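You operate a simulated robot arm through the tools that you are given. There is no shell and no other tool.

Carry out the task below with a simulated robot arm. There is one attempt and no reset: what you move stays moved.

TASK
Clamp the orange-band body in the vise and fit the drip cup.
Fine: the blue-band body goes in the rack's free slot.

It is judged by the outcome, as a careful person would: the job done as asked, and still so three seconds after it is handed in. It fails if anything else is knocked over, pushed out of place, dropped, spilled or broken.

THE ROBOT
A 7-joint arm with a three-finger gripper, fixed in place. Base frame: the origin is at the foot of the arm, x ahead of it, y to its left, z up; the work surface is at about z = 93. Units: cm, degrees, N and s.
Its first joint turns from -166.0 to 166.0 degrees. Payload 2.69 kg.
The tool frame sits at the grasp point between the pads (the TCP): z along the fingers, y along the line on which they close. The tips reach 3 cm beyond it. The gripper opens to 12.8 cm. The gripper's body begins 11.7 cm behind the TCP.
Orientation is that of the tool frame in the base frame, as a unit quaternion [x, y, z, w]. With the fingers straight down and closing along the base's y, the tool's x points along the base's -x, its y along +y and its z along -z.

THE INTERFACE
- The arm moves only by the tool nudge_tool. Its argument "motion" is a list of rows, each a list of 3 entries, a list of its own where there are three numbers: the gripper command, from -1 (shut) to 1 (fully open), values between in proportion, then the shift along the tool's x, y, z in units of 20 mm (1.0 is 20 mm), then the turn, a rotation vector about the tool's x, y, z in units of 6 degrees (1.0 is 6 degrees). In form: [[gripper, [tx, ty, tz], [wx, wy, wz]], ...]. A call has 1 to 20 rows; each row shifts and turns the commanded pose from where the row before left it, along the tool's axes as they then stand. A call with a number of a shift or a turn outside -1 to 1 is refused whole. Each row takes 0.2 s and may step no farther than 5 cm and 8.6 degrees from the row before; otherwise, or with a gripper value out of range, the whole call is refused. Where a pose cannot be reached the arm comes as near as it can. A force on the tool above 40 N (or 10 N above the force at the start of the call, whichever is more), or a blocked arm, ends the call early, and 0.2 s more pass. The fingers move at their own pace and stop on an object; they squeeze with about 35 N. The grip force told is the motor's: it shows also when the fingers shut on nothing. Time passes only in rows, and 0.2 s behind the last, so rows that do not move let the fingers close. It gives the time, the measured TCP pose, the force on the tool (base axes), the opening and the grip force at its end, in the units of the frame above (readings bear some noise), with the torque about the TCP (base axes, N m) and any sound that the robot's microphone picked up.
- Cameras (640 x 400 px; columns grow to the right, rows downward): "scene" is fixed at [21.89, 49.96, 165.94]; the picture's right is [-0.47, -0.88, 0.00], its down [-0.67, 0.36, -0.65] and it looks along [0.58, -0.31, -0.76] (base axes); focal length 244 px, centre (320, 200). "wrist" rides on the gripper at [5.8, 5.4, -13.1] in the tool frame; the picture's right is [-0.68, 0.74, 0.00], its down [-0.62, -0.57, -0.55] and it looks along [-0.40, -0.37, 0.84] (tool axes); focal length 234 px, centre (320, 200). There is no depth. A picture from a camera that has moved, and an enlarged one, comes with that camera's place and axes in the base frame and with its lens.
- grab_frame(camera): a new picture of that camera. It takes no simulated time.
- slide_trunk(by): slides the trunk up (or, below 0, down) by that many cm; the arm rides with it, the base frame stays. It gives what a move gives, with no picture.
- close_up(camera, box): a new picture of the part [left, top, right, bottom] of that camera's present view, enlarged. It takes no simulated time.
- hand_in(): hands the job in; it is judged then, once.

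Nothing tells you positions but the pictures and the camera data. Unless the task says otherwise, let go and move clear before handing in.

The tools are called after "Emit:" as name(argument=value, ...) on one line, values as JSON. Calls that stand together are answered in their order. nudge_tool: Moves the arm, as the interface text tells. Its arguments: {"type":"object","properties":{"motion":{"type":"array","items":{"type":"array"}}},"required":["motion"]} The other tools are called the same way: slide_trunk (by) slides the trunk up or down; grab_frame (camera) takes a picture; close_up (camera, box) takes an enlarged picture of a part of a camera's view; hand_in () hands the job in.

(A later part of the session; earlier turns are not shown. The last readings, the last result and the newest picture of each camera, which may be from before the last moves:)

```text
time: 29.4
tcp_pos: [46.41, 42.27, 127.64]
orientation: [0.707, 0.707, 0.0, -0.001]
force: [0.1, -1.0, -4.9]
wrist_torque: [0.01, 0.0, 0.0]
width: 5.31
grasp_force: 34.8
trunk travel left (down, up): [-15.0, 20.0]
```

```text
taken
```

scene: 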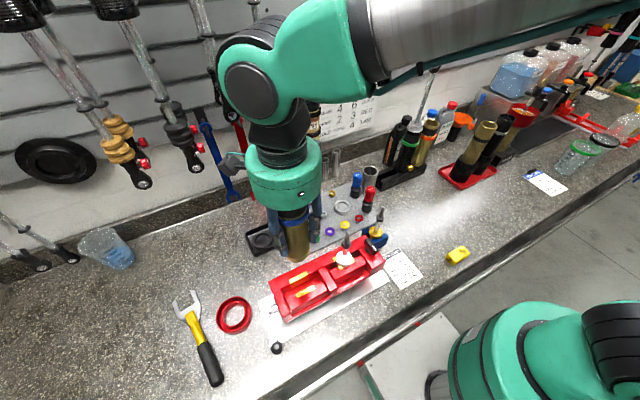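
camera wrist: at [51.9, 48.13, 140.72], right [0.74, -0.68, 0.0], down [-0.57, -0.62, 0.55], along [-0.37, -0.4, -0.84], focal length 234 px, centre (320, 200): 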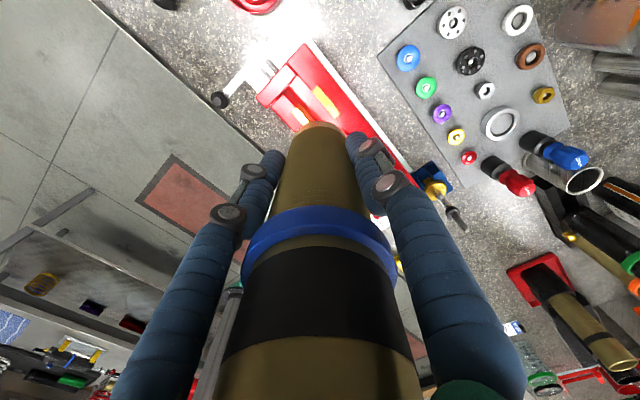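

The body is free of the vise and weighs about 5 N. I'll look at the body's lower end, the empty pocket and the rack.

Emit:
close_up(camera="scene", box=[230, 200, 350, 320])

Emit:
close_up(camera="scene", box=[350, 130, 450, 210])

Emit:
close_up(camera="wrist", box=[480, 110, 640, 300])

```text
3.33 times, centred on (290, 260) of scene
camera zoom: at [21.89, 49.96, 165.94], right [-0.47, -0.88, 0.0], down [-0.67, 0.36, -0.65], along [0.58, -0.31, -0.76], focal length 814 px, centre (420, 0)
```

zoom: 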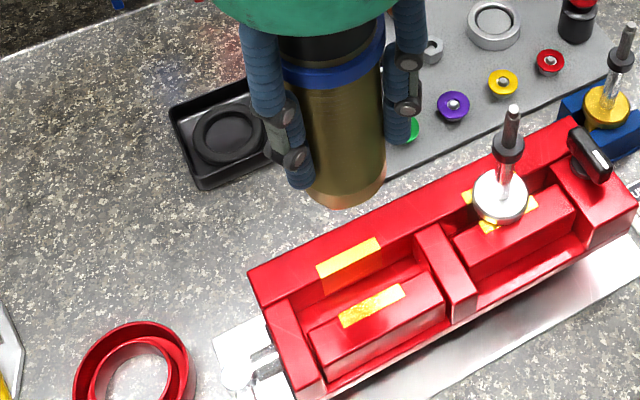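

```text
5.00 times, centred on (400, 170) of scene
camera zoom: at [21.89, 49.96, 165.94], right [-0.47, -0.88, 0.0], down [-0.67, 0.36, -0.65], along [0.58, -0.31, -0.76], focal length 1221 px, centre (-80, 350)
```

zoom: 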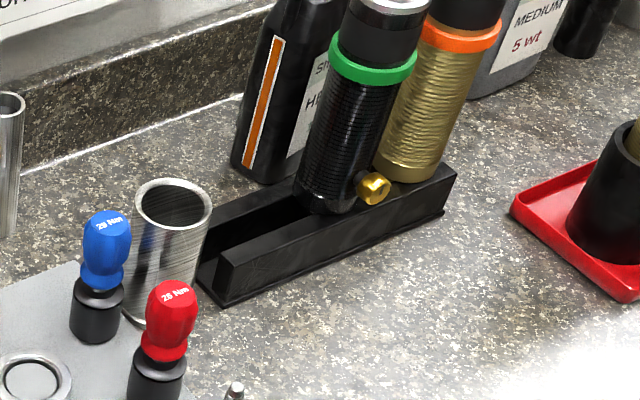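

```text
2.11 times, centred on (560, 205) of wrist
camera zoom: at [51.9, 48.13, 140.72], right [0.74, -0.68, 0.0], down [-0.57, -0.62, 0.55], along [-0.37, -0.4, -0.84], focal length 493 px, centre (-185, 190)
```

zoom: 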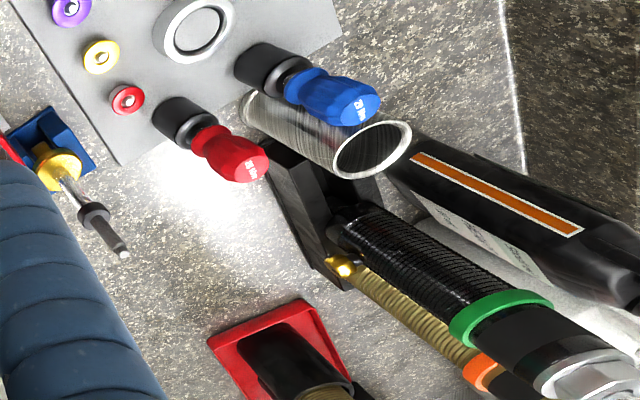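

The body's bottom is about 10.7 cm below the TCP, so it is roughly 20.8 cm long. I'll carry it at a safe height toward the rack and stop short, so the wrist camera can measure the free slot.

Emit:
nudge_tool(motion=[[-1, [0, 0, -1], [0, 0, 0]], [-1, [0, 0, -1], [0, 0, 0]], [-1, [0, 0, -1], [0, 0, 0]], [-1, [0, 0, -1], [0, 0, 0]], [-1, [0, 0, -1], [0, 0, 0]], [-1, [0, 0, -1], [0, 0, 0]], [-1, [-0.5, 0.15, 0], [0, 0, 0]], [-1, [-0.97, 0.29, 0], [0, 0, 0]], [-1, [-0.97, 0.29, 0], [0, 0, 0]], [-1, [-0.97, 0.29, 0], [0, 0, 0]], [-1, [-0.97, 0.29, 0], [0, 0, 0]], [-1, [-0.97, 0.29, 0], [0, 0, 0]], [-1, [-0.97, 0.29, 0], [0, 0, 0]], [-1, [-0.97, 0.29, 0], [0, 0, 0]], [-1, [-0.97, 0.29, 0], [0, 0, 0]], [-1, [-0.97, 0.29, 0], [0, 0, 0]], [-1, [-0.97, 0.29, 0], [0, 0, 0]], [-1, [-0.97, 0.29, 0], [0, 0, 0]], [-1, [-0.97, 0.29, 0], [0, 0, 0]], [-1, [-0.5, 0.15, 0], [0, 0, 0]]])

Emit:
grab_frame(camera="scene")

```text
time: 33.6
tcp_pos: [54.14, 17.1, 139.59]
orientation: [0.707, 0.707, -0.001, 0.0]
force: [-0.6, -0.6, -4.5]
wrist_torque: [0.0, 0.01, 0.02]
width: 5.3
grasp_force: 35.0
trunk travel left (down, up): [-15.0, 20.0]
```

```text
taken
```

scene: 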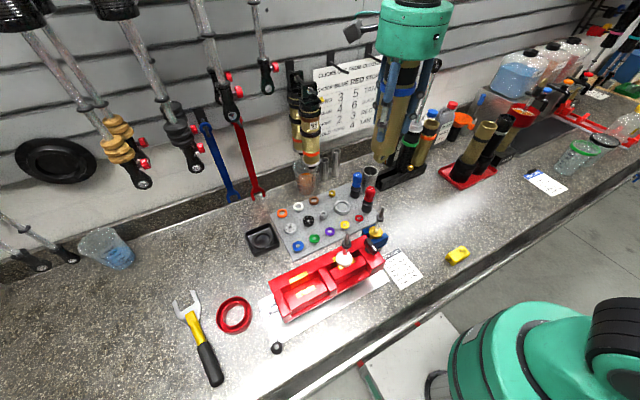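

Emit:
nudge_tool(motion=[[-1, [-0.5, 0.15, 0], [0, 0, 0]], [-1, [-0.97, 0.28, 0], [0, 0, 0]], [-1, [-0.97, 0.28, 0], [0, 0, 0]], [-1, [-0.97, 0.28, 0], [0, 0, 0]], [-1, [-0.97, 0.28, 0], [0, 0, 0]], [-1, [-0.97, 0.28, 0], [0, 0, 0]], [-1, [-0.97, 0.28, 0], [0, 0, 0]], [-1, [-0.97, 0.28, 0], [0, 0, 0]], [-1, [-0.97, 0.28, 0], [0, 0, 0]], [-1, [-0.97, 0.28, 0], [0, 0, 0]], [-1, [-0.97, 0.28, 0], [0, 0, 0]], [-1, [-0.97, 0.28, 0], [0, 0, 0]], [-1, [-0.97, 0.28, 0], [0, 0, 0]], [-1, [-0.97, 0.28, 0], [0, 0, 0]], [-1, [-0.4, 0.1, 0], [0, 0, 0]], [-1, [0, 0, 0], [0, 0, 0]]])

Emit:
grab_frame(camera="wrist")

Emit:
close_up(camera="wrist", box=[270, 0, 450, 120])

Emit:
grab_frame(camera="scene")

```text
time: 37.0
tcp_pos: [61.8, -9.86, 139.71]
orientation: [0.707, 0.707, 0.0, 0.0]
force: [0.3, 0.0, -4.6]
wrist_torque: [-0.01, -0.02, 0.04]
width: 5.32
grasp_force: 34.9
trunk travel left (down, up): [-15.0, 20.0]
```

```text
taken
camera wrist: at [67.31, -4.05, 152.71], right [0.74, -0.68, 0.0], down [-0.57, -0.62, 0.55], along [-0.37, -0.4, -0.84], focal length 234 px, centre (320, 200)
```

wrist: 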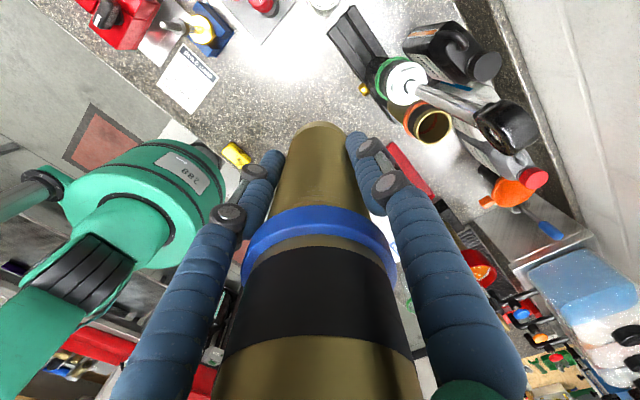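

```text
3.33 times, centred on (360, 60) of wrist
camera zoom: at [67.31, -4.05, 152.71], right [0.74, -0.68, 0.0], down [-0.57, -0.62, 0.55], along [-0.37, -0.4, -0.84], focal length 781 px, centre (187, 667)
```

zoom: 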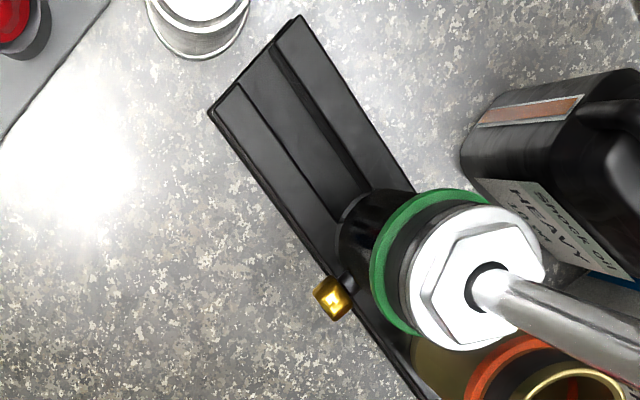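

```text
taken
```

scene: 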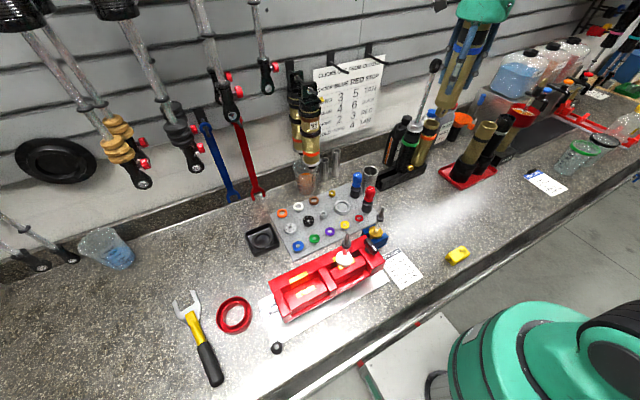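

The rack is a channel along y, with x 69.8–76.3 and a rail top at about z 97. Green is near (73.1, -14.6), so the free place is centred at about (73.1, -7.0). I'll move above it and check clearance to the green shaft.

Emit:
nudge_tool(motion=[[-1, [0.24, 0.94, 0], [0, 0, 0]], [-1, [0.24, 0.94, 0], [0, 0, 0]], [-1, [0.24, 0.94, 0], [0, 0, 0]], [-1, [0.24, 0.94, 0], [0, 0, 0]], [-1, [0.24, 0.94, 0], [0, 0, 0]], [-1, [0.23, 0.94, 0], [0, 0, 0]], [-1, [0, 0, 0], [0, 0, 0]]])

Emit:
grab_frame(camera="wrist")

Emit:
grab_frame(camera="scene")

Emit:
close_up(camera="scene", box=[340, 0, 480, 200])

```text
time: 38.6
tcp_pos: [73.21, -6.96, 139.63]
orientation: [0.707, 0.707, 0.0, 0.0]
force: [0.1, -0.2, -5.0]
wrist_torque: [0.03, 0.02, 0.0]
width: 5.34
grasp_force: 34.9
trunk travel left (down, up): [-15.0, 20.0]
```

```text
taken
camera wrist: at [78.59, -1.08, 152.69], right [0.74, -0.68, 0.0], down [-0.57, -0.62, 0.55], along [-0.37, -0.4, -0.84], focal length 234 px, centre (320, 200)
```

wrist: 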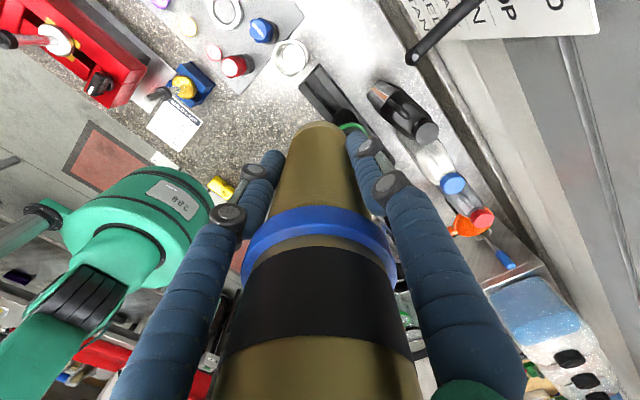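

```text
taken
```

scene: 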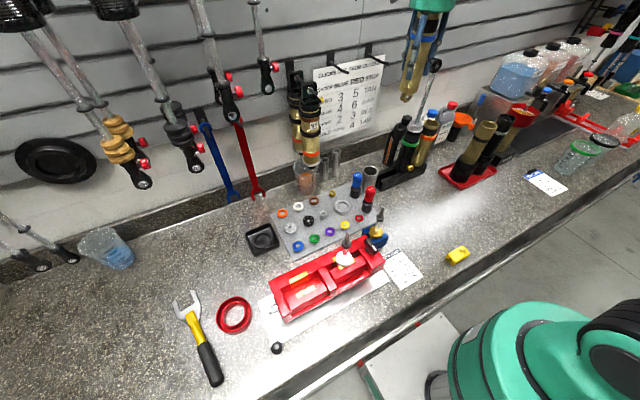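

```text
2.00 times, centred on (410, 100) of scene
camera zoom: at [21.89, 49.96, 165.94], right [-0.47, -0.88, 0.0], down [-0.67, 0.36, -0.65], along [0.58, -0.31, -0.76], focal length 488 px, centre (140, 400)
```

zoom: 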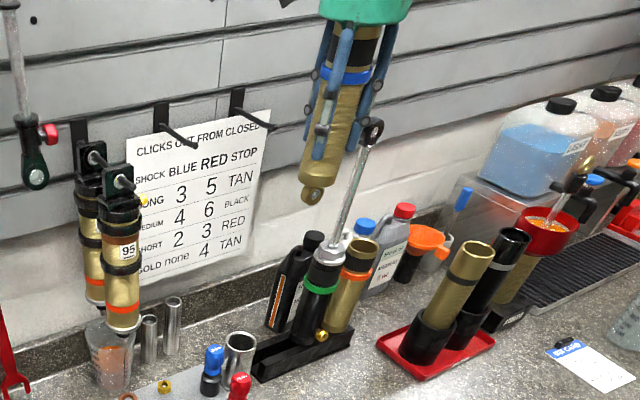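

There is an eyelet lug on the bottom of the body, which must fit the rack channel. I'll look at its orientation closely.

Emit:
close_up(camera="scene", box=[385, 40, 445, 120])

Emit:
close_up(camera="wrist", box=[260, 50, 380, 150])

Emit:
close_up(camera="scene", box=[265, 250, 345, 320])

```text
5.00 times, centred on (415, 80) of scene
camera zoom: at [21.89, 49.96, 165.94], right [-0.47, -0.88, 0.0], down [-0.67, 0.36, -0.65], along [0.58, -0.31, -0.76], focal length 1221 px, centre (-155, 800)
```

zoom: 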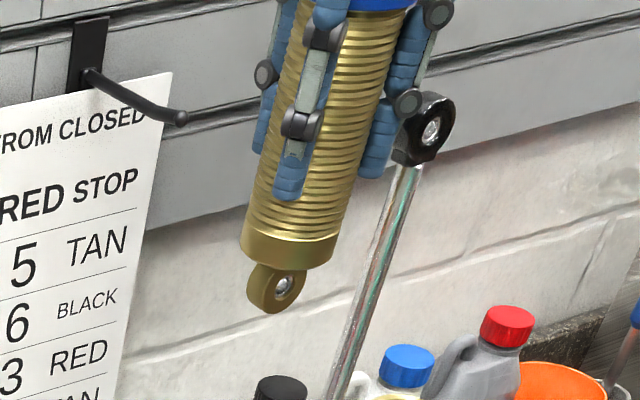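

```text
4.00 times, centred on (320, 100) of wrist
camera zoom: at [78.59, -1.08, 152.69], right [0.74, -0.68, 0.0], down [-0.57, -0.62, 0.55], along [-0.37, -0.4, -0.84], focal length 937 px, centre (320, 600)
```

zoom: 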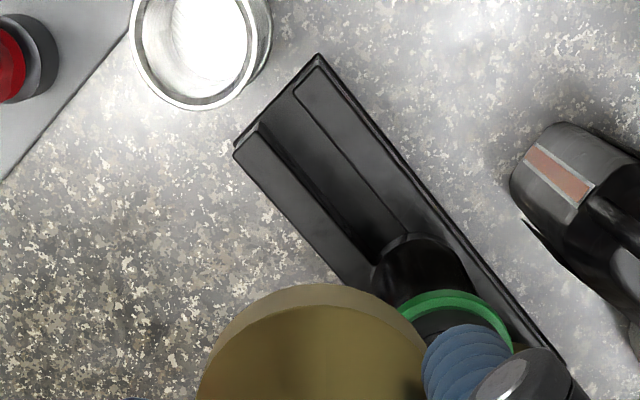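

```text
5.71 times, centred on (305, 285) of scene
camera zoom: at [21.89, 49.96, 165.94], right [-0.47, -0.88, 0.0], down [-0.67, 0.36, -0.65], along [0.58, -0.31, -0.76], focal length 1396 px, centre (406, -286)
```

zoom: 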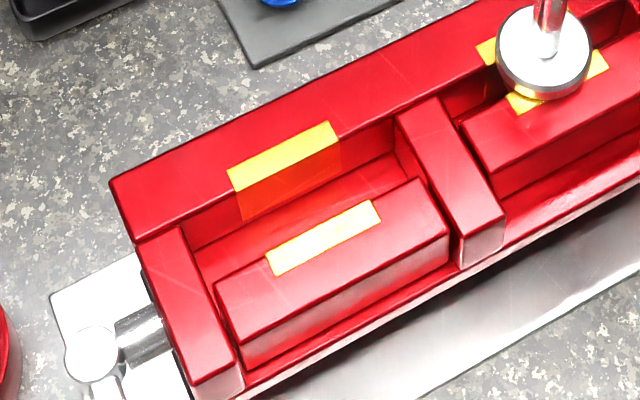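

Emit:
close_up(camera="wrist", box=[290, 55, 360, 125])

Emit:
close_up(camera="scene", box=[365, 145, 445, 205])

Emit:
close_up(camera="scene", box=[395, 80, 425, 110])

```text
5.71 times, centred on (325, 90) of wrist
camera zoom: at [78.59, -1.08, 152.69], right [0.74, -0.68, 0.0], down [-0.57, -0.62, 0.55], along [-0.37, -0.4, -0.84], focal length 1338 px, centre (291, 829)
```

zoom: 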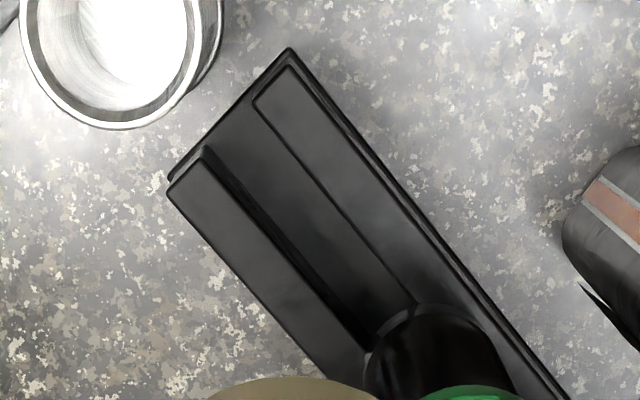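

```text
6.67 times, centred on (405, 175) of scene
camera zoom: at [21.89, 49.96, 165.94], right [-0.47, -0.88, 0.0], down [-0.67, 0.36, -0.65], along [0.58, -0.31, -0.76], focal length 1628 px, centre (-247, 367)
```

zoom: 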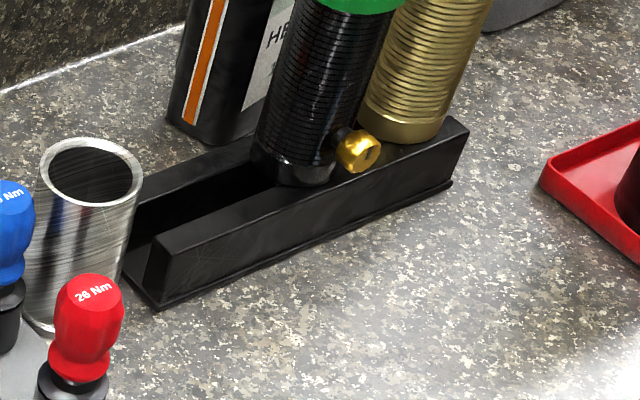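

```text
13.33 times, centred on (410, 95) of scene
camera zoom: at [21.89, 49.96, 165.94], right [-0.47, -0.88, 0.0], down [-0.67, 0.36, -0.65], along [0.58, -0.31, -0.76], focal length 3257 px, centre (-880, 1600)
```

zoom: 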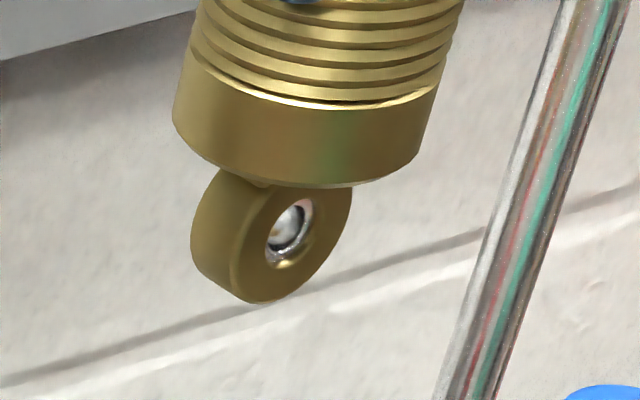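

The lug is a disc about 2 cm thick with its faces toward ±x, so it already lines up with the rack's channel, which is roughly 2.4 cm wide. I'll descend partway and re-measure from closer.

Emit:
nudge_tool(motion=[[-1, [0, 0, 0.8], [0, 0, 0]], [-1, [0, 0, 1], [0, 0, 0]], [-1, [0, 0, 1], [0, 0, 0]], [-1, [0, 0, 1], [0, 0, 0]], [-1, [0, 0, 1], [0, 0, 0]], [-1, [0, 0, 1], [0, 0, 0]], [-1, [0, 0, 1], [0, 0, 0]], [-1, [0, 0, 0.5], [0, 0, 0]], [-1, [0, 0, 0], [0, 0, 0]]])

Emit:
grab_frame(camera="wrist")

Emit:
close_up(camera="scene", box=[340, 0, 500, 200])

```text
time: 40.6
tcp_pos: [73.16, -7.0, 125.08]
orientation: [0.708, 0.707, 0.0, -0.001]
force: [-0.6, 0.3, -4.8]
wrist_torque: [0.01, -0.01, 0.01]
width: 5.31
grasp_force: 34.4
trunk travel left (down, up): [-15.0, 20.0]
```

```text
taken
camera wrist: at [78.61, -1.16, 138.14], right [0.74, -0.68, 0.0], down [-0.57, -0.62, 0.55], along [-0.37, -0.4, -0.84], focal length 234 px, centre (320, 200)
```

wrist: 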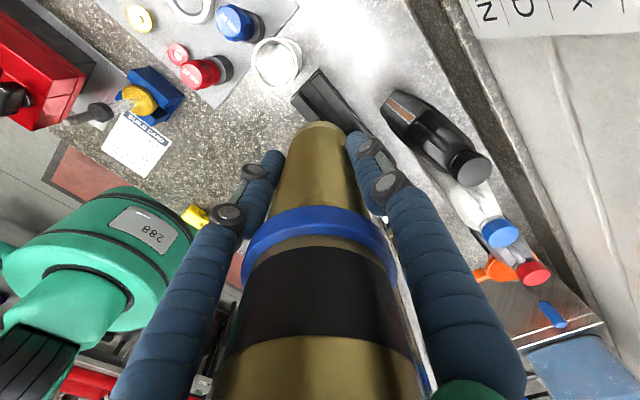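

```text
2.00 times, centred on (420, 100) of scene
camera zoom: at [21.89, 49.96, 165.94], right [-0.47, -0.88, 0.0], down [-0.67, 0.36, -0.65], along [0.58, -0.31, -0.76], focal length 488 px, centre (120, 400)
```

zoom: 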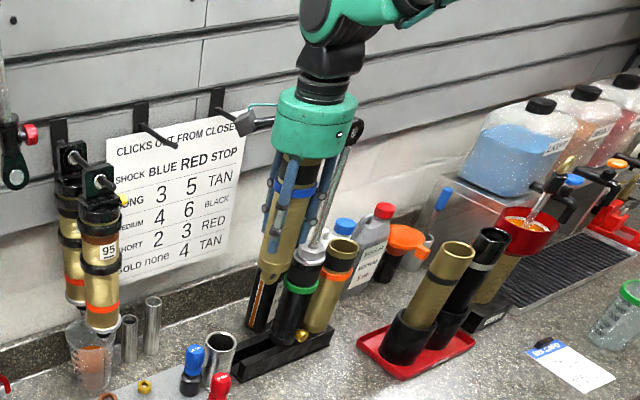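

Emit:
close_up(camera="scene", box=[440, 0, 540, 110])

Emit:
close_up(camera="scene", box=[460, 30, 540, 130])

Emit:
grab_frame(camera="scene")

```text
3.64 times, centred on (490, 55) of scene
camera zoom: at [21.89, 49.96, 165.94], right [-0.47, -0.88, 0.0], down [-0.67, 0.36, -0.65], along [0.58, -0.31, -0.76], focal length 888 px, centre (-298, 727)
```

zoom: 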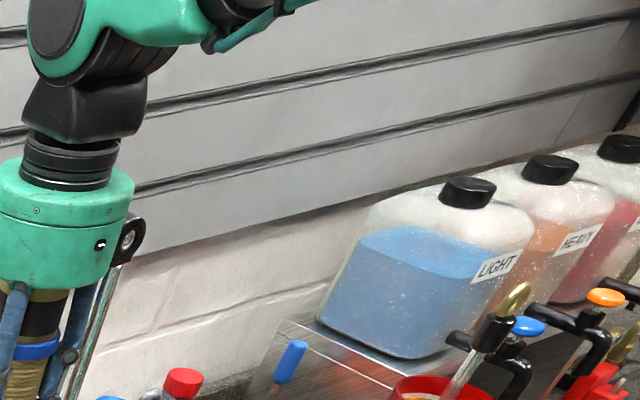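

```text
4.00 times, centred on (500, 80) of scene
camera zoom: at [21.89, 49.96, 165.94], right [-0.47, -0.88, 0.0], down [-0.67, 0.36, -0.65], along [0.58, -0.31, -0.76], focal length 977 px, centre (-400, 680)
```

zoom: 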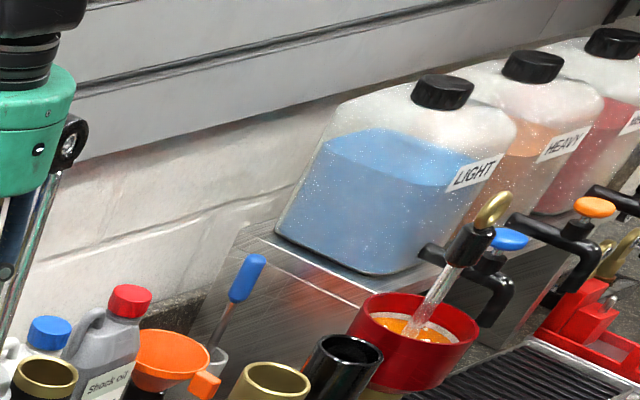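

```text
taken
```

scene: 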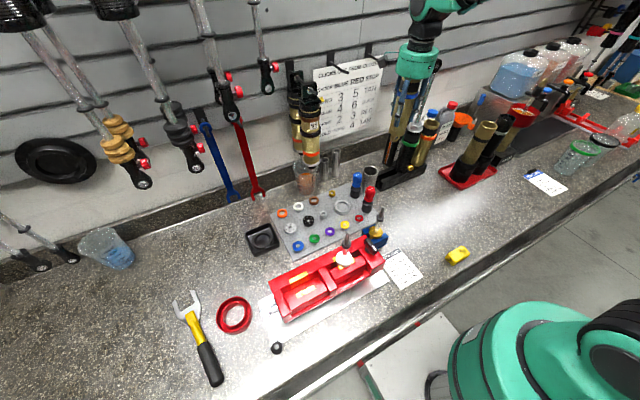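

The hand passes about 1 cm from the green shaft's eyelet. I'll tilt it 4° away (top toward +y) and shift slightly to +y. That keeps the lug in the channel plane, and then I descend to just above the rails.

Emit:
nudge_tool(motion=[[-1, [0.38, 0.03, 0], [0, -0.67, 0]], [-1, [0.07, 0, 1], [0, 0, 0]], [-1, [0.07, 0, 1], [0, 0, 0]], [-1, [0.07, 0, 1], [0, 0, 0]], [-1, [0.07, 0, 1], [0, 0, 0]], [-1, [0.07, 0, 1], [0, 0, 0]], [-1, [0.07, 0, 1], [0, 0, 0]], [-1, [0.03, 0, 0.4], [0, 0, 0]], [-1, [0, 0, 0], [0, 0, 0]]])

Emit:
grab_frame(camera="wrist")

Emit:
close_up(camera="wrist", box=[260, 50, 360, 150])

Emit:
close_up(camera="scene", box=[350, 40, 470, 200])

```text
time: 42.6
tcp_pos: [73.21, -6.2, 112.3]
orientation: [0.707, 0.707, -0.025, 0.025]
force: [-0.4, 1.0, -3.2]
wrist_torque: [-0.02, -0.02, 0.01]
width: 5.35
grasp_force: 35.4
trunk travel left (down, up): [-15.0, 20.0]
```

```text
taken
camera wrist: at [78.69, 0.46, 124.85], right [0.74, -0.67, 0.05], down [-0.57, -0.58, 0.59], along [-0.37, -0.46, -0.81], focal length 234 px, centre (320, 200)
```

wrist: 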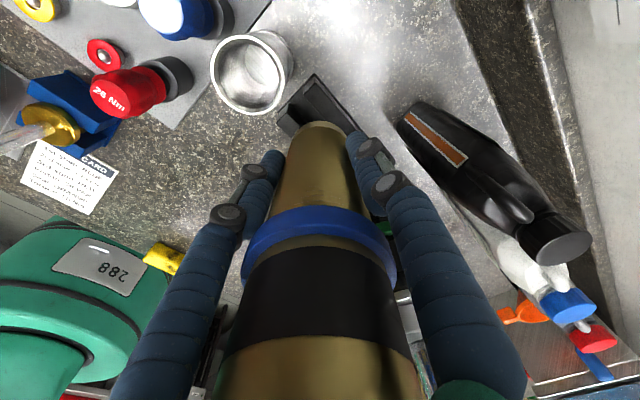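

```text
4.00 times, centred on (310, 100) of wrist
camera zoom: at [78.69, 0.46, 124.85], right [0.74, -0.67, 0.05], down [-0.57, -0.58, 0.59], along [-0.37, -0.46, -0.81], focal length 937 px, centre (360, 600)
```

zoom: 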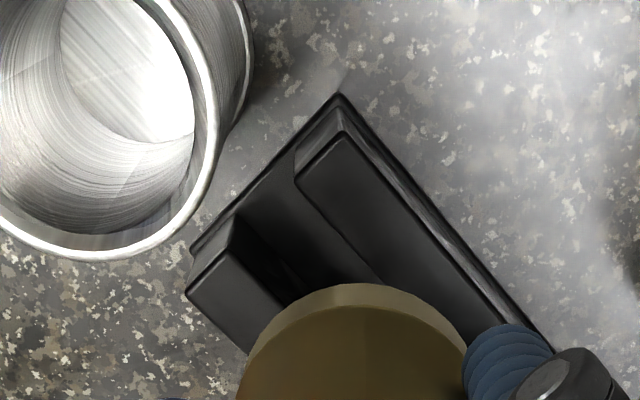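

```text
2.50 times, centred on (410, 120) of scene
camera zoom: at [21.89, 49.96, 165.94], right [-0.47, -0.88, 0.0], down [-0.67, 0.36, -0.65], along [0.58, -0.31, -0.76], focal length 611 px, centre (95, 400)
```

zoom: 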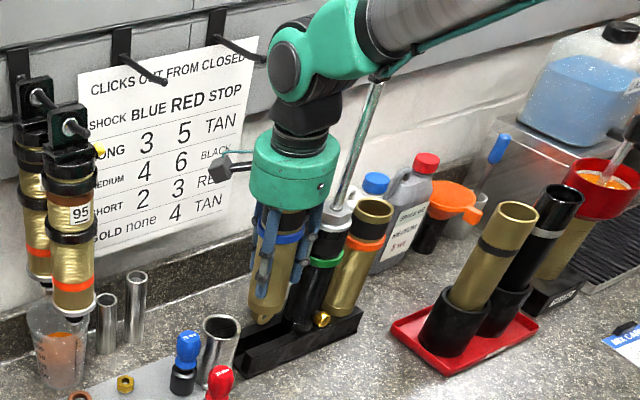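

Emit:
close_up(camera="wrist", box=[300, 68, 360, 128])

Emit:
close_up(camera="scene", box=[430, 140, 510, 200])

Emit:
close_up(camera="scene", box=[435, 150, 485, 190])

Emit:
close_up(camera="scene", box=[430, 135, 500, 200])

```text
6.67 times, centred on (330, 98) of wrist
camera zoom: at [78.69, 0.46, 124.85], right [0.74, -0.67, 0.05], down [-0.57, -0.58, 0.59], along [-0.37, -0.46, -0.81], focal length 1561 px, centre (253, 880)
```

zoom: 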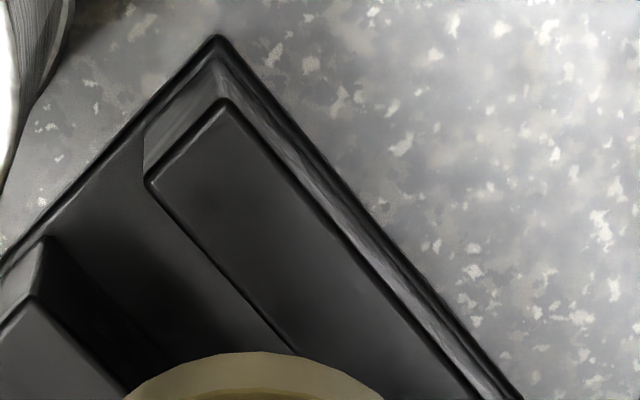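

```text
6.67 times, centred on (470, 170) of scene
camera zoom: at [21.89, 49.96, 165.94], right [-0.47, -0.88, 0.0], down [-0.67, 0.36, -0.65], along [0.58, -0.31, -0.76], focal length 1628 px, centre (-680, 400)
```

zoom: 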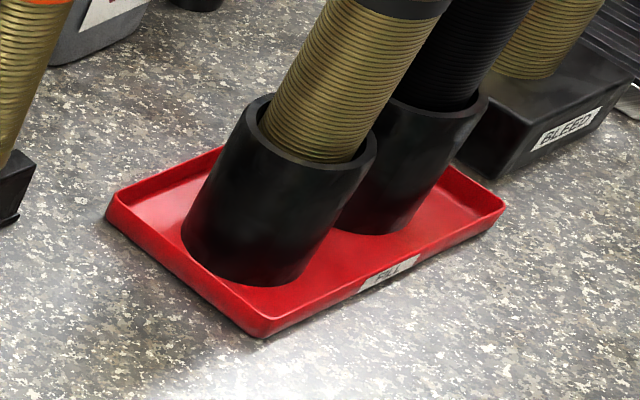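

```text
10.00 times, centred on (460, 170) of scene
camera zoom: at [21.89, 49.96, 165.94], right [-0.47, -0.88, 0.0], down [-0.67, 0.36, -0.65], along [0.58, -0.31, -0.76], focal length 2442 px, centre (-1080, 500)
```

zoom: 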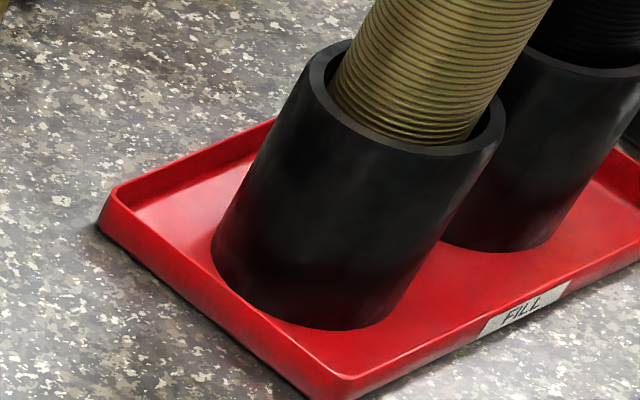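

```text
6.15 times, centred on (465, 168) of scene
camera zoom: at [21.89, 49.96, 165.94], right [-0.47, -0.88, 0.0], down [-0.67, 0.36, -0.65], along [0.58, -0.31, -0.76], focal length 1503 px, centre (-572, 400)
```

zoom: 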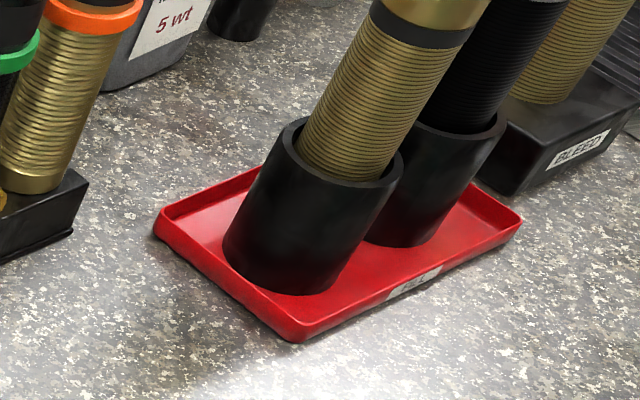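

From close up, the channel centre is x≈73.2, the rail top z≈98 and the rack's near end y≈-3.4. That matches the TCP x, so I'll shift slightly in y and lower slowly into the channel.

Emit:
nudge_tool(motion=[[-1, [-0.15, 0, 0], [0, 0, 0]], [-1, [0.02, 0, 0.3], [0, 0, 0]], [-1, [0.02, 0, 0.3], [0, 0, 0]], [-1, [0.02, 0, 0.3], [0, 0, 0]], [-1, [0.02, 0, 0.3], [0, 0, 0]], [-1, [0.02, 0, 0.3], [0, 0, 0]], [-1, [0.02, 0, 0.3], [0, 0, 0]], [-1, [0.02, 0, 0.3], [0, 0, 0]], [-1, [0.02, 0, 0.3], [0, 0, 0]], [-1, [0, 0, 0], [0, 0, 0]]])

Emit:
close_up(camera="scene", box=[350, 40, 470, 200])

Emit:
grab_frame(camera="wrist")

```text
time: 44.8
tcp_pos: [73.16, -6.56, 107.51]
orientation: [0.706, 0.707, -0.025, 0.025]
force: [0.4, -0.1, -3.9]
wrist_torque: [-0.04, 0.03, 0.0]
width: 5.32
grasp_force: 35.3
trunk travel left (down, up): [-15.0, 20.0]
```

```text
2.50 times, centred on (410, 120) of scene
camera zoom: at [21.89, 49.96, 165.94], right [-0.47, -0.88, 0.0], down [-0.67, 0.36, -0.65], along [0.58, -0.31, -0.76], focal length 611 px, centre (95, 400)
```

zoom: 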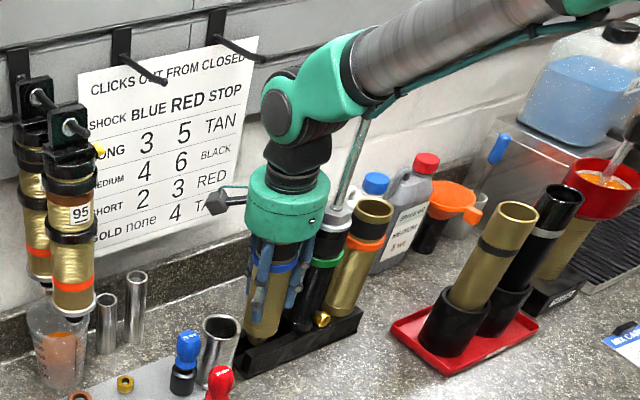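

```text
taken
camera wrist: at [78.67, 0.13, 120.06], right [0.74, -0.67, 0.05], down [-0.57, -0.58, 0.59], along [-0.37, -0.46, -0.81], focal length 234 px, centre (320, 200)
```

wrist: 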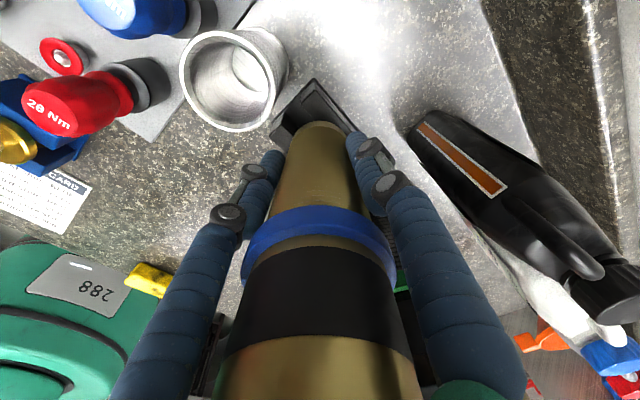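

The lug is entering the channel with no force. I'll continue in fine steps until the flange touches the rails.

Emit:
nudge_tool(motion=[[-1, [0.01, 0, 0.12], [0, 0, 0]], [-1, [0.01, 0, 0.12], [0, 0, 0]], [-1, [0.01, 0, 0.12], [0, 0, 0]], [-1, [0, 0, 0.1], [0, 0, 0]], [-1, [0, 0, 0.1], [0, 0, 0]], [-1, [0, 0, 0], [0, 0, 0]]])

Emit:
close_up(camera="scene", box=[370, 110, 450, 200])

```text
time: 46.2
tcp_pos: [73.24, -6.65, 106.29]
orientation: [0.707, 0.706, -0.024, 0.026]
force: [-0.2, -0.5, -4.2]
wrist_torque: [-0.02, -0.01, 0.0]
width: 5.32
grasp_force: 35.1
trunk travel left (down, up): [-15.0, 20.0]
```

```text
4.44 times, centred on (410, 155) of scene
camera zoom: at [21.89, 49.96, 165.94], right [-0.47, -0.88, 0.0], down [-0.67, 0.36, -0.65], along [0.58, -0.31, -0.76], focal length 1086 px, centre (-80, 400)
```

zoom: 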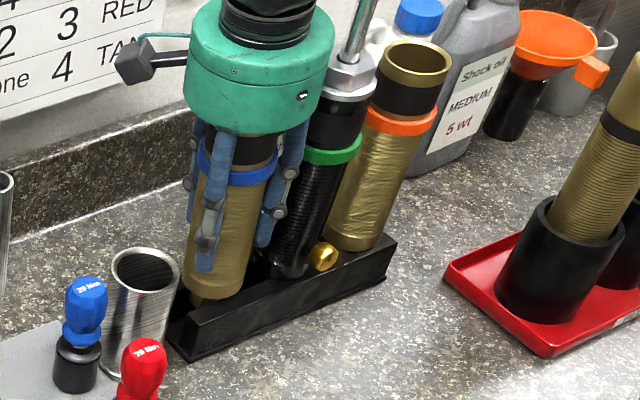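

Emit:
nudge_tool(motion=[[-1, [0.01, 0, 0.1], [0, 0, 0]], [-1, [0.01, 0, 0.1], [0, 0, 0]], [-1, [0, 0, 0], [0, 0, 0]]])

Emit:
nudge_tool(motion=[[-1, [0.01, 0, 0.1], [0, 0, 0]], [-1, [0, 0, 0], [0, 0, 0]]])

Emit:
nudge_tool(motion=[[-1, [0.01, 0, 0.1], [0, 0, 0]], [-1, [0, 0, 0], [0, 0, 0]]])

```text
time: 47.0
tcp_pos: [73.28, -6.7, 105.99]
orientation: [0.707, 0.706, -0.025, 0.024]
force: [0.3, -0.8, -4.2]
wrist_torque: [0.03, 0.04, 0.01]
width: 5.3
grasp_force: 34.5
trunk travel left (down, up): [-15.0, 20.0]
```

```text
time: 47.6
tcp_pos: [73.26, -6.63, 105.8]
orientation: [0.707, 0.707, -0.024, 0.025]
force: [-0.8, 0.2, -4.7]
wrist_torque: [0.01, 0.0, 0.0]
width: 5.32
grasp_force: 35.3
trunk travel left (down, up): [-15.0, 20.0]
```

```text
time: 48.2
tcp_pos: [73.37, -6.52, 105.58]
orientation: [0.707, 0.707, -0.025, 0.025]
force: [-0.5, 0.3, -5.0]
wrist_torque: [0.0, -0.01, -0.01]
width: 5.3
grasp_force: 35.3
trunk travel left (down, up): [-15.0, 20.0]
```

Emit:
nudge_tool(motion=[[-1, [0.01, 0, 0.1], [0, 0, 0]], [-1, [0, 0, 0], [0, 0, 0]]])

Emit:
nudge_tool(motion=[[-1, [0.01, 0, 0.1], [0, 0, 0]], [-1, [0, 0, 0], [0, 0, 0]]])

Emit:
close_up(camera="scene", box=[370, 110, 450, 200])

Emit:
close_up(camera="wrist", box=[260, 60, 380, 140])

```text
time: 48.8
tcp_pos: [73.29, -6.52, 105.42]
orientation: [0.707, 0.707, -0.024, 0.025]
force: [0.7, 0.5, -4.6]
wrist_torque: [0.0, 0.02, 0.02]
width: 5.32
grasp_force: 34.4
trunk travel left (down, up): [-15.0, 20.0]
```

```text
time: 49.4
tcp_pos: [73.23, -6.62, 105.35]
orientation: [0.707, 0.706, -0.024, 0.026]
force: [-2.9, -0.4, 10.0]
wrist_torque: [0.24, 0.11, 0.04]
width: 5.31
grasp_force: 34.7
trunk travel left (down, up): [-15.0, 20.0]
```

```text
4.44 times, centred on (410, 155) of scene
camera zoom: at [21.89, 49.96, 165.94], right [-0.47, -0.88, 0.0], down [-0.67, 0.36, -0.65], along [0.58, -0.31, -0.76], focal length 1086 px, centre (-80, 400)
```

zoom: 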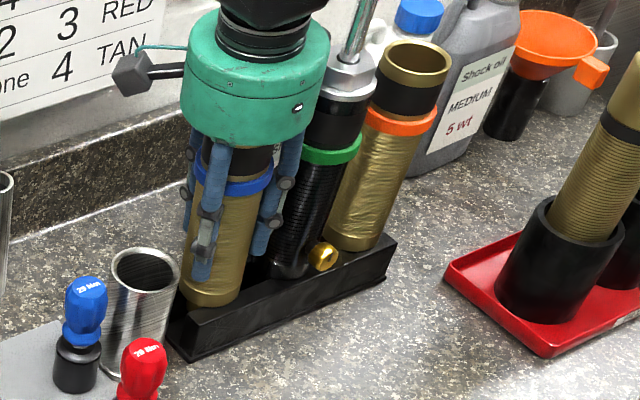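

```text
5.00 times, centred on (320, 100) of wrist
camera zoom: at [78.67, 0.15, 117.91], right [0.74, -0.67, 0.05], down [-0.57, -0.58, 0.59], along [-0.37, -0.46, -0.81], focal length 1171 px, centre (320, 700)
```

zoom: 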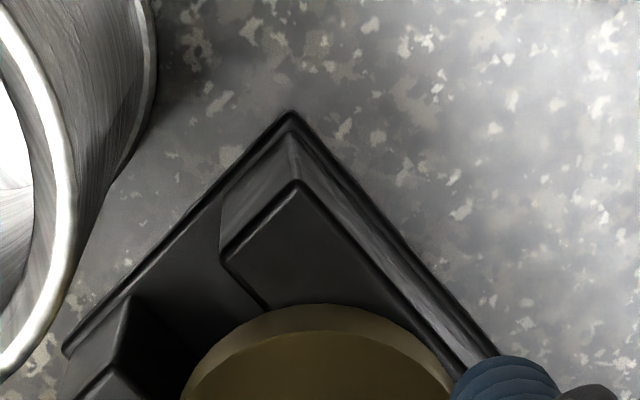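

The flange now rests on the rail (contact force about 15 N). I'll open the fingers in stages so the body settles upright, then look.

Emit:
nudge_tool(motion=[[-0.1, [0, 0, 0], [0, 0, 0]], [-0.05, [0, 0, 0], [0, 0, 0]], [0.0, [0, 0, 0], [0, 0, 0]], [0.1, [0, 0, 0], [0, 0, 0]], [0.25, [0, 0, 0], [0, 0, 0]], [0.35, [0, 0, 0], [0, 0, 0]], [0.35, [0, 0, 0], [0, 0, 0]]])

Emit:
close_up(camera="scene", box=[370, 110, 450, 200])

Emit:
grab_frame(camera="wrist")

```text
time: 51.0
tcp_pos: [73.3, -6.68, 105.21]
orientation: [0.706, 0.707, -0.024, 0.025]
force: [1.8, 0.9, 16.8]
wrist_torque: [0.36, -0.14, -0.06]
width: 8.64
grasp_force: 0.0
trunk travel left (down, up): [-15.0, 20.0]
```

```text
4.44 times, centred on (410, 155) of scene
camera zoom: at [21.89, 49.96, 165.94], right [-0.47, -0.88, 0.0], down [-0.67, 0.36, -0.65], along [0.58, -0.31, -0.76], focal length 1086 px, centre (-80, 400)
```

zoom: 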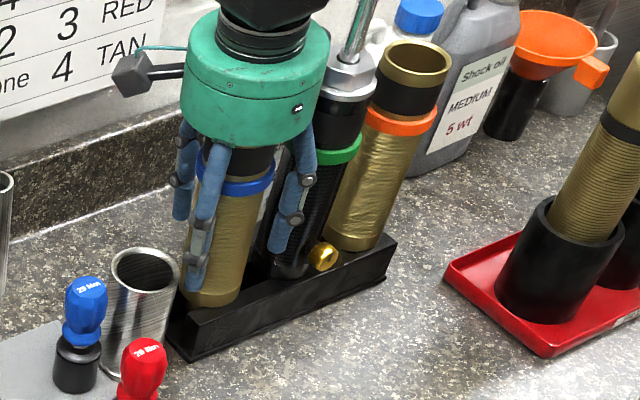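

```text
taken
camera wrist: at [78.66, 0.16, 117.87], right [0.74, -0.67, 0.05], down [-0.57, -0.58, 0.59], along [-0.37, -0.46, -0.81], focal length 234 px, centre (320, 200)
```

wrist: 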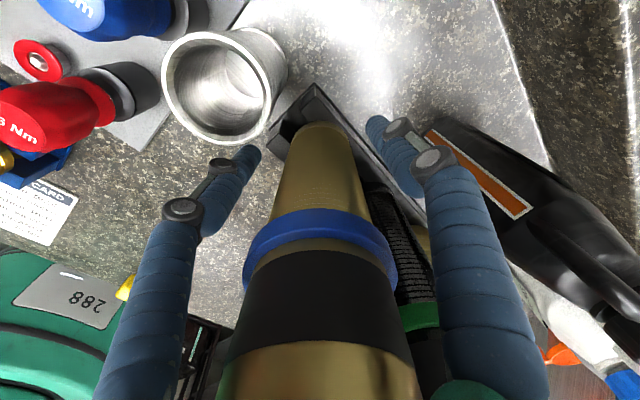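

The fingers are open and the body stands on its own, with the palm lightly touching its rim. I'll rise slowly along the same path.

Emit:
nudge_tool(motion=[[0.35, [-0.01, 0, -0.2], [0, 0, 0]], [0.35, [-0.01, 0, -0.2], [0, 0, 0]], [0.35, [0, 0, 0], [0, 0, 0]]])

Emit:
close_up(camera="scene", box=[370, 110, 450, 200])

```text
time: 51.8
tcp_pos: [73.22, -6.53, 106.01]
orientation: [0.706, 0.707, -0.025, 0.024]
force: [-0.5, -0.8, -0.5]
wrist_torque: [0.02, -0.03, -0.02]
width: 8.64
grasp_force: 0.0
trunk travel left (down, up): [-15.0, 20.0]
```

```text
4.44 times, centred on (410, 155) of scene
camera zoom: at [21.89, 49.96, 165.94], right [-0.47, -0.88, 0.0], down [-0.67, 0.36, -0.65], along [0.58, -0.31, -0.76], focal length 1086 px, centre (-80, 400)
```

zoom: 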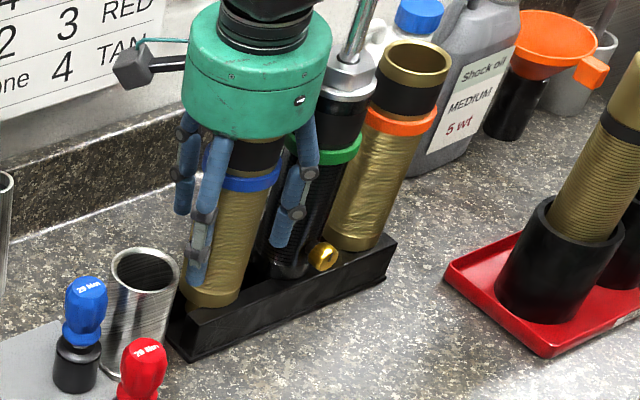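

The force is back to zero and the blue-band body stands in the free slot. I'll rise clear, back off toward the robot, and check it.

Emit:
nudge_tool(motion=[[0.35, [-0.07, 0, -1], [0, 0, 0]], [0.35, [-0.07, 0, -1], [0, 0, 0]], [0.35, [-0.07, 0, -1], [0, 0, 0]], [0.35, [-0.07, 0, -1], [0, 0, 0]], [0.35, [-0.07, 0, -1], [0, 0, 0]], [0.35, [-0.07, 0, -1], [0, 0, 0]], [0.35, [-0.07, 0, -1], [0, 0, 0]], [0.35, [-0.07, 0, -1], [0, 0, 0]], [0.35, [-0.07, 0, -1], [0, 0, 0]], [0.35, [-0.07, 0, -1], [0, 0, 0]], [0.35, [0, -1, 0], [0, 0, 0]], [0.35, [0, -1, 0], [0, 0, 0]], [0.35, [0, -1, 0], [0, 0, 0]], [0.35, [0, -1, 0], [0, 0, 0]], [0.35, [0, -1, 0], [0, 0, 0]], [0.35, [0, -1, 0], [0, 0, 0]], [0.35, [0, -1, 0], [0, 0, 0]], [0.35, [0, -1, 0], [0, 0, 0]], [0.35, [0, 0, 0], [0, 0.67, 0]], [0.35, [0, 0, 0], [0, 0, 0]]])

Emit:
grab_frame(camera="scene")

Emit:
close_up(camera="scene", box=[360, 100, 460, 200])

Emit:
grab_frame(camera="wrist")

```text
time: 56.0
tcp_pos: [57.18, -6.42, 126.05]
orientation: [0.707, 0.707, 0.0, 0.0]
force: [1.1, 0.1, 0.1]
wrist_torque: [0.02, 0.03, 0.0]
width: 8.64
grasp_force: 0.1
trunk travel left (down, up): [-15.0, 20.0]
```

```text
taken
```

scene: 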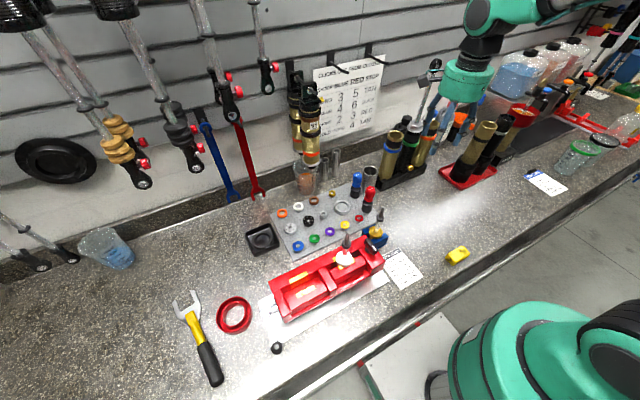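

```text
4.00 times, centred on (410, 150) of scene
camera zoom: at [21.89, 49.96, 165.94], right [-0.47, -0.88, 0.0], down [-0.67, 0.36, -0.65], along [0.58, -0.31, -0.76], focal length 977 px, centre (-40, 400)
```

zoom: 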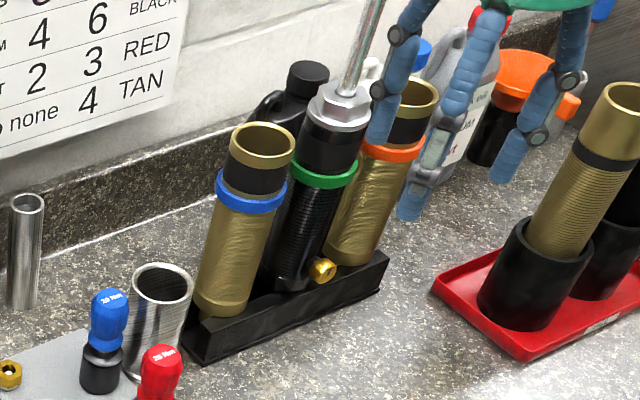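

```text
taken
camera wrist: at [62.58, -0.75, 139.07], right [0.74, -0.68, 0.0], down [-0.57, -0.62, 0.55], along [-0.37, -0.4, -0.84], focal length 234 px, centre (320, 200)
```

wrist: 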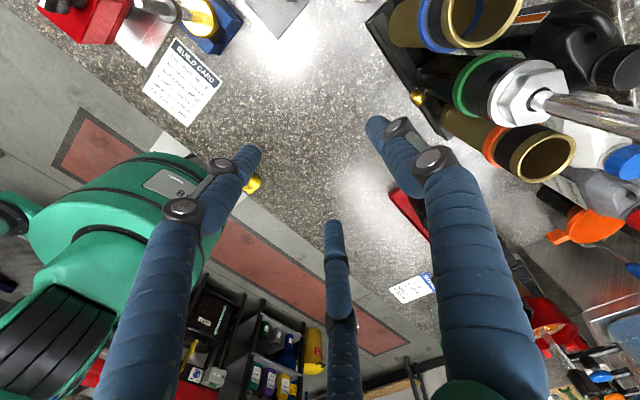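

The blue-band body is upright and seated. For the orange body I'll use the opposite yaw, so the camera bracket stays away from the green shaft and the black bottle. I'll raise and turn -180°.

Emit:
nudge_tool(motion=[[0.35, [0, 0, -0.3], [0, 0, -1]], [0.35, [0, 0, -0.3], [0, 0, -1]], [0.35, [0, 0, -0.3], [0, 0, -1]], [0.35, [0, 0, -0.3], [0, 0, -1]], [0.35, [0, 0, -0.3], [0, 0, -1]], [0.35, [0, 0, -0.3], [0, 0, -1]], [0.35, [0, 0, -0.3], [0, 0, -1]], [0.35, [0, 0, -0.3], [0, 0, -1]], [0.35, [0, 0, -0.3], [0, 0, -1]], [0.35, [0, 0, -0.3], [0, 0, -1]], [0.35, [0, 0, -0.3], [0, 0, -1]], [0.35, [0, 0, -0.3], [0, 0, -1]], [0.35, [0, 0, -0.3], [0, 0, -1]], [0.35, [0, 0, -0.3], [0, 0, -1]], [0.35, [0, 0, 0], [0, 0, -1]], [0.35, [0, 0, 0], [0, 0, 0]]])

Emit:
nudge_tool(motion=[[0.35, [0, 0, 0], [0, 0, -1]], [0.35, [0, 0, 0], [0, 0, -1]], [0.35, [0, 0, 0], [0, 0, -1]], [0.35, [0, 0, 0], [0, 0, -1]], [0.35, [0, 0, 0], [0, 0, -1]], [0.35, [0, 0, 0], [0, 0, -1]], [0.35, [0, 0, 0], [0, 0, -1]], [0.35, [0, 0, 0], [0, 0, -1]], [0.35, [0, 0, 0], [0, 0, -1]], [0.35, [0, 0, 0], [0, 0, -1]], [0.35, [0, 0, 0], [0, 0, -1]], [0.35, [0, 0, 0], [0, 0, -1]], [0.35, [0, 0, 0], [0, 0, -1]], [0.35, [0, 0, 0], [0, 0, -1]], [0.35, [0, 0, 0], [0, 0, -1]], [0.35, [0, 0, 0], [0, 0, 0]]])

Emit:
grab_frame(camera="wrist")

Emit:
grab_frame(camera="scene")

```text
time: 59.4
tcp_pos: [57.22, -6.47, 134.5]
orientation: [0.0, 1.0, 0.0, 0.0]
force: [0.3, 0.4, 0.4]
wrist_torque: [-0.01, 0.0, -0.01]
width: 8.63
grasp_force: 0.0
trunk travel left (down, up): [-15.0, 20.0]
```

```text
time: 62.8
tcp_pos: [57.22, -6.58, 134.34]
orientation: [0.708, -0.707, -0.001, 0.001]
force: [-0.9, 0.1, -0.1]
wrist_torque: [0.0, 0.01, -0.02]
width: 8.63
grasp_force: 0.2
trunk travel left (down, up): [-15.0, 20.0]
```

```text
taken
camera wrist: at [51.91, -12.44, 147.46], right [-0.74, 0.68, 0.0], down [0.57, 0.62, 0.55], along [0.37, 0.4, -0.84], focal length 234 px, centre (320, 200)
```

wrist: 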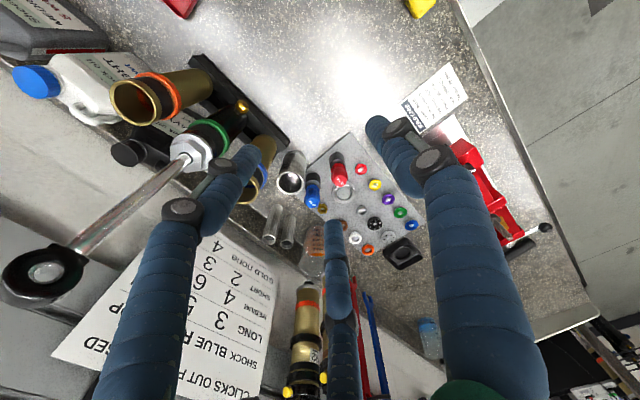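

```text
taken
```

scene: 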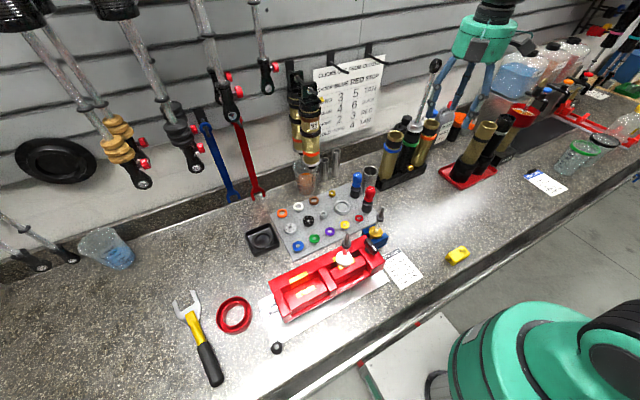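

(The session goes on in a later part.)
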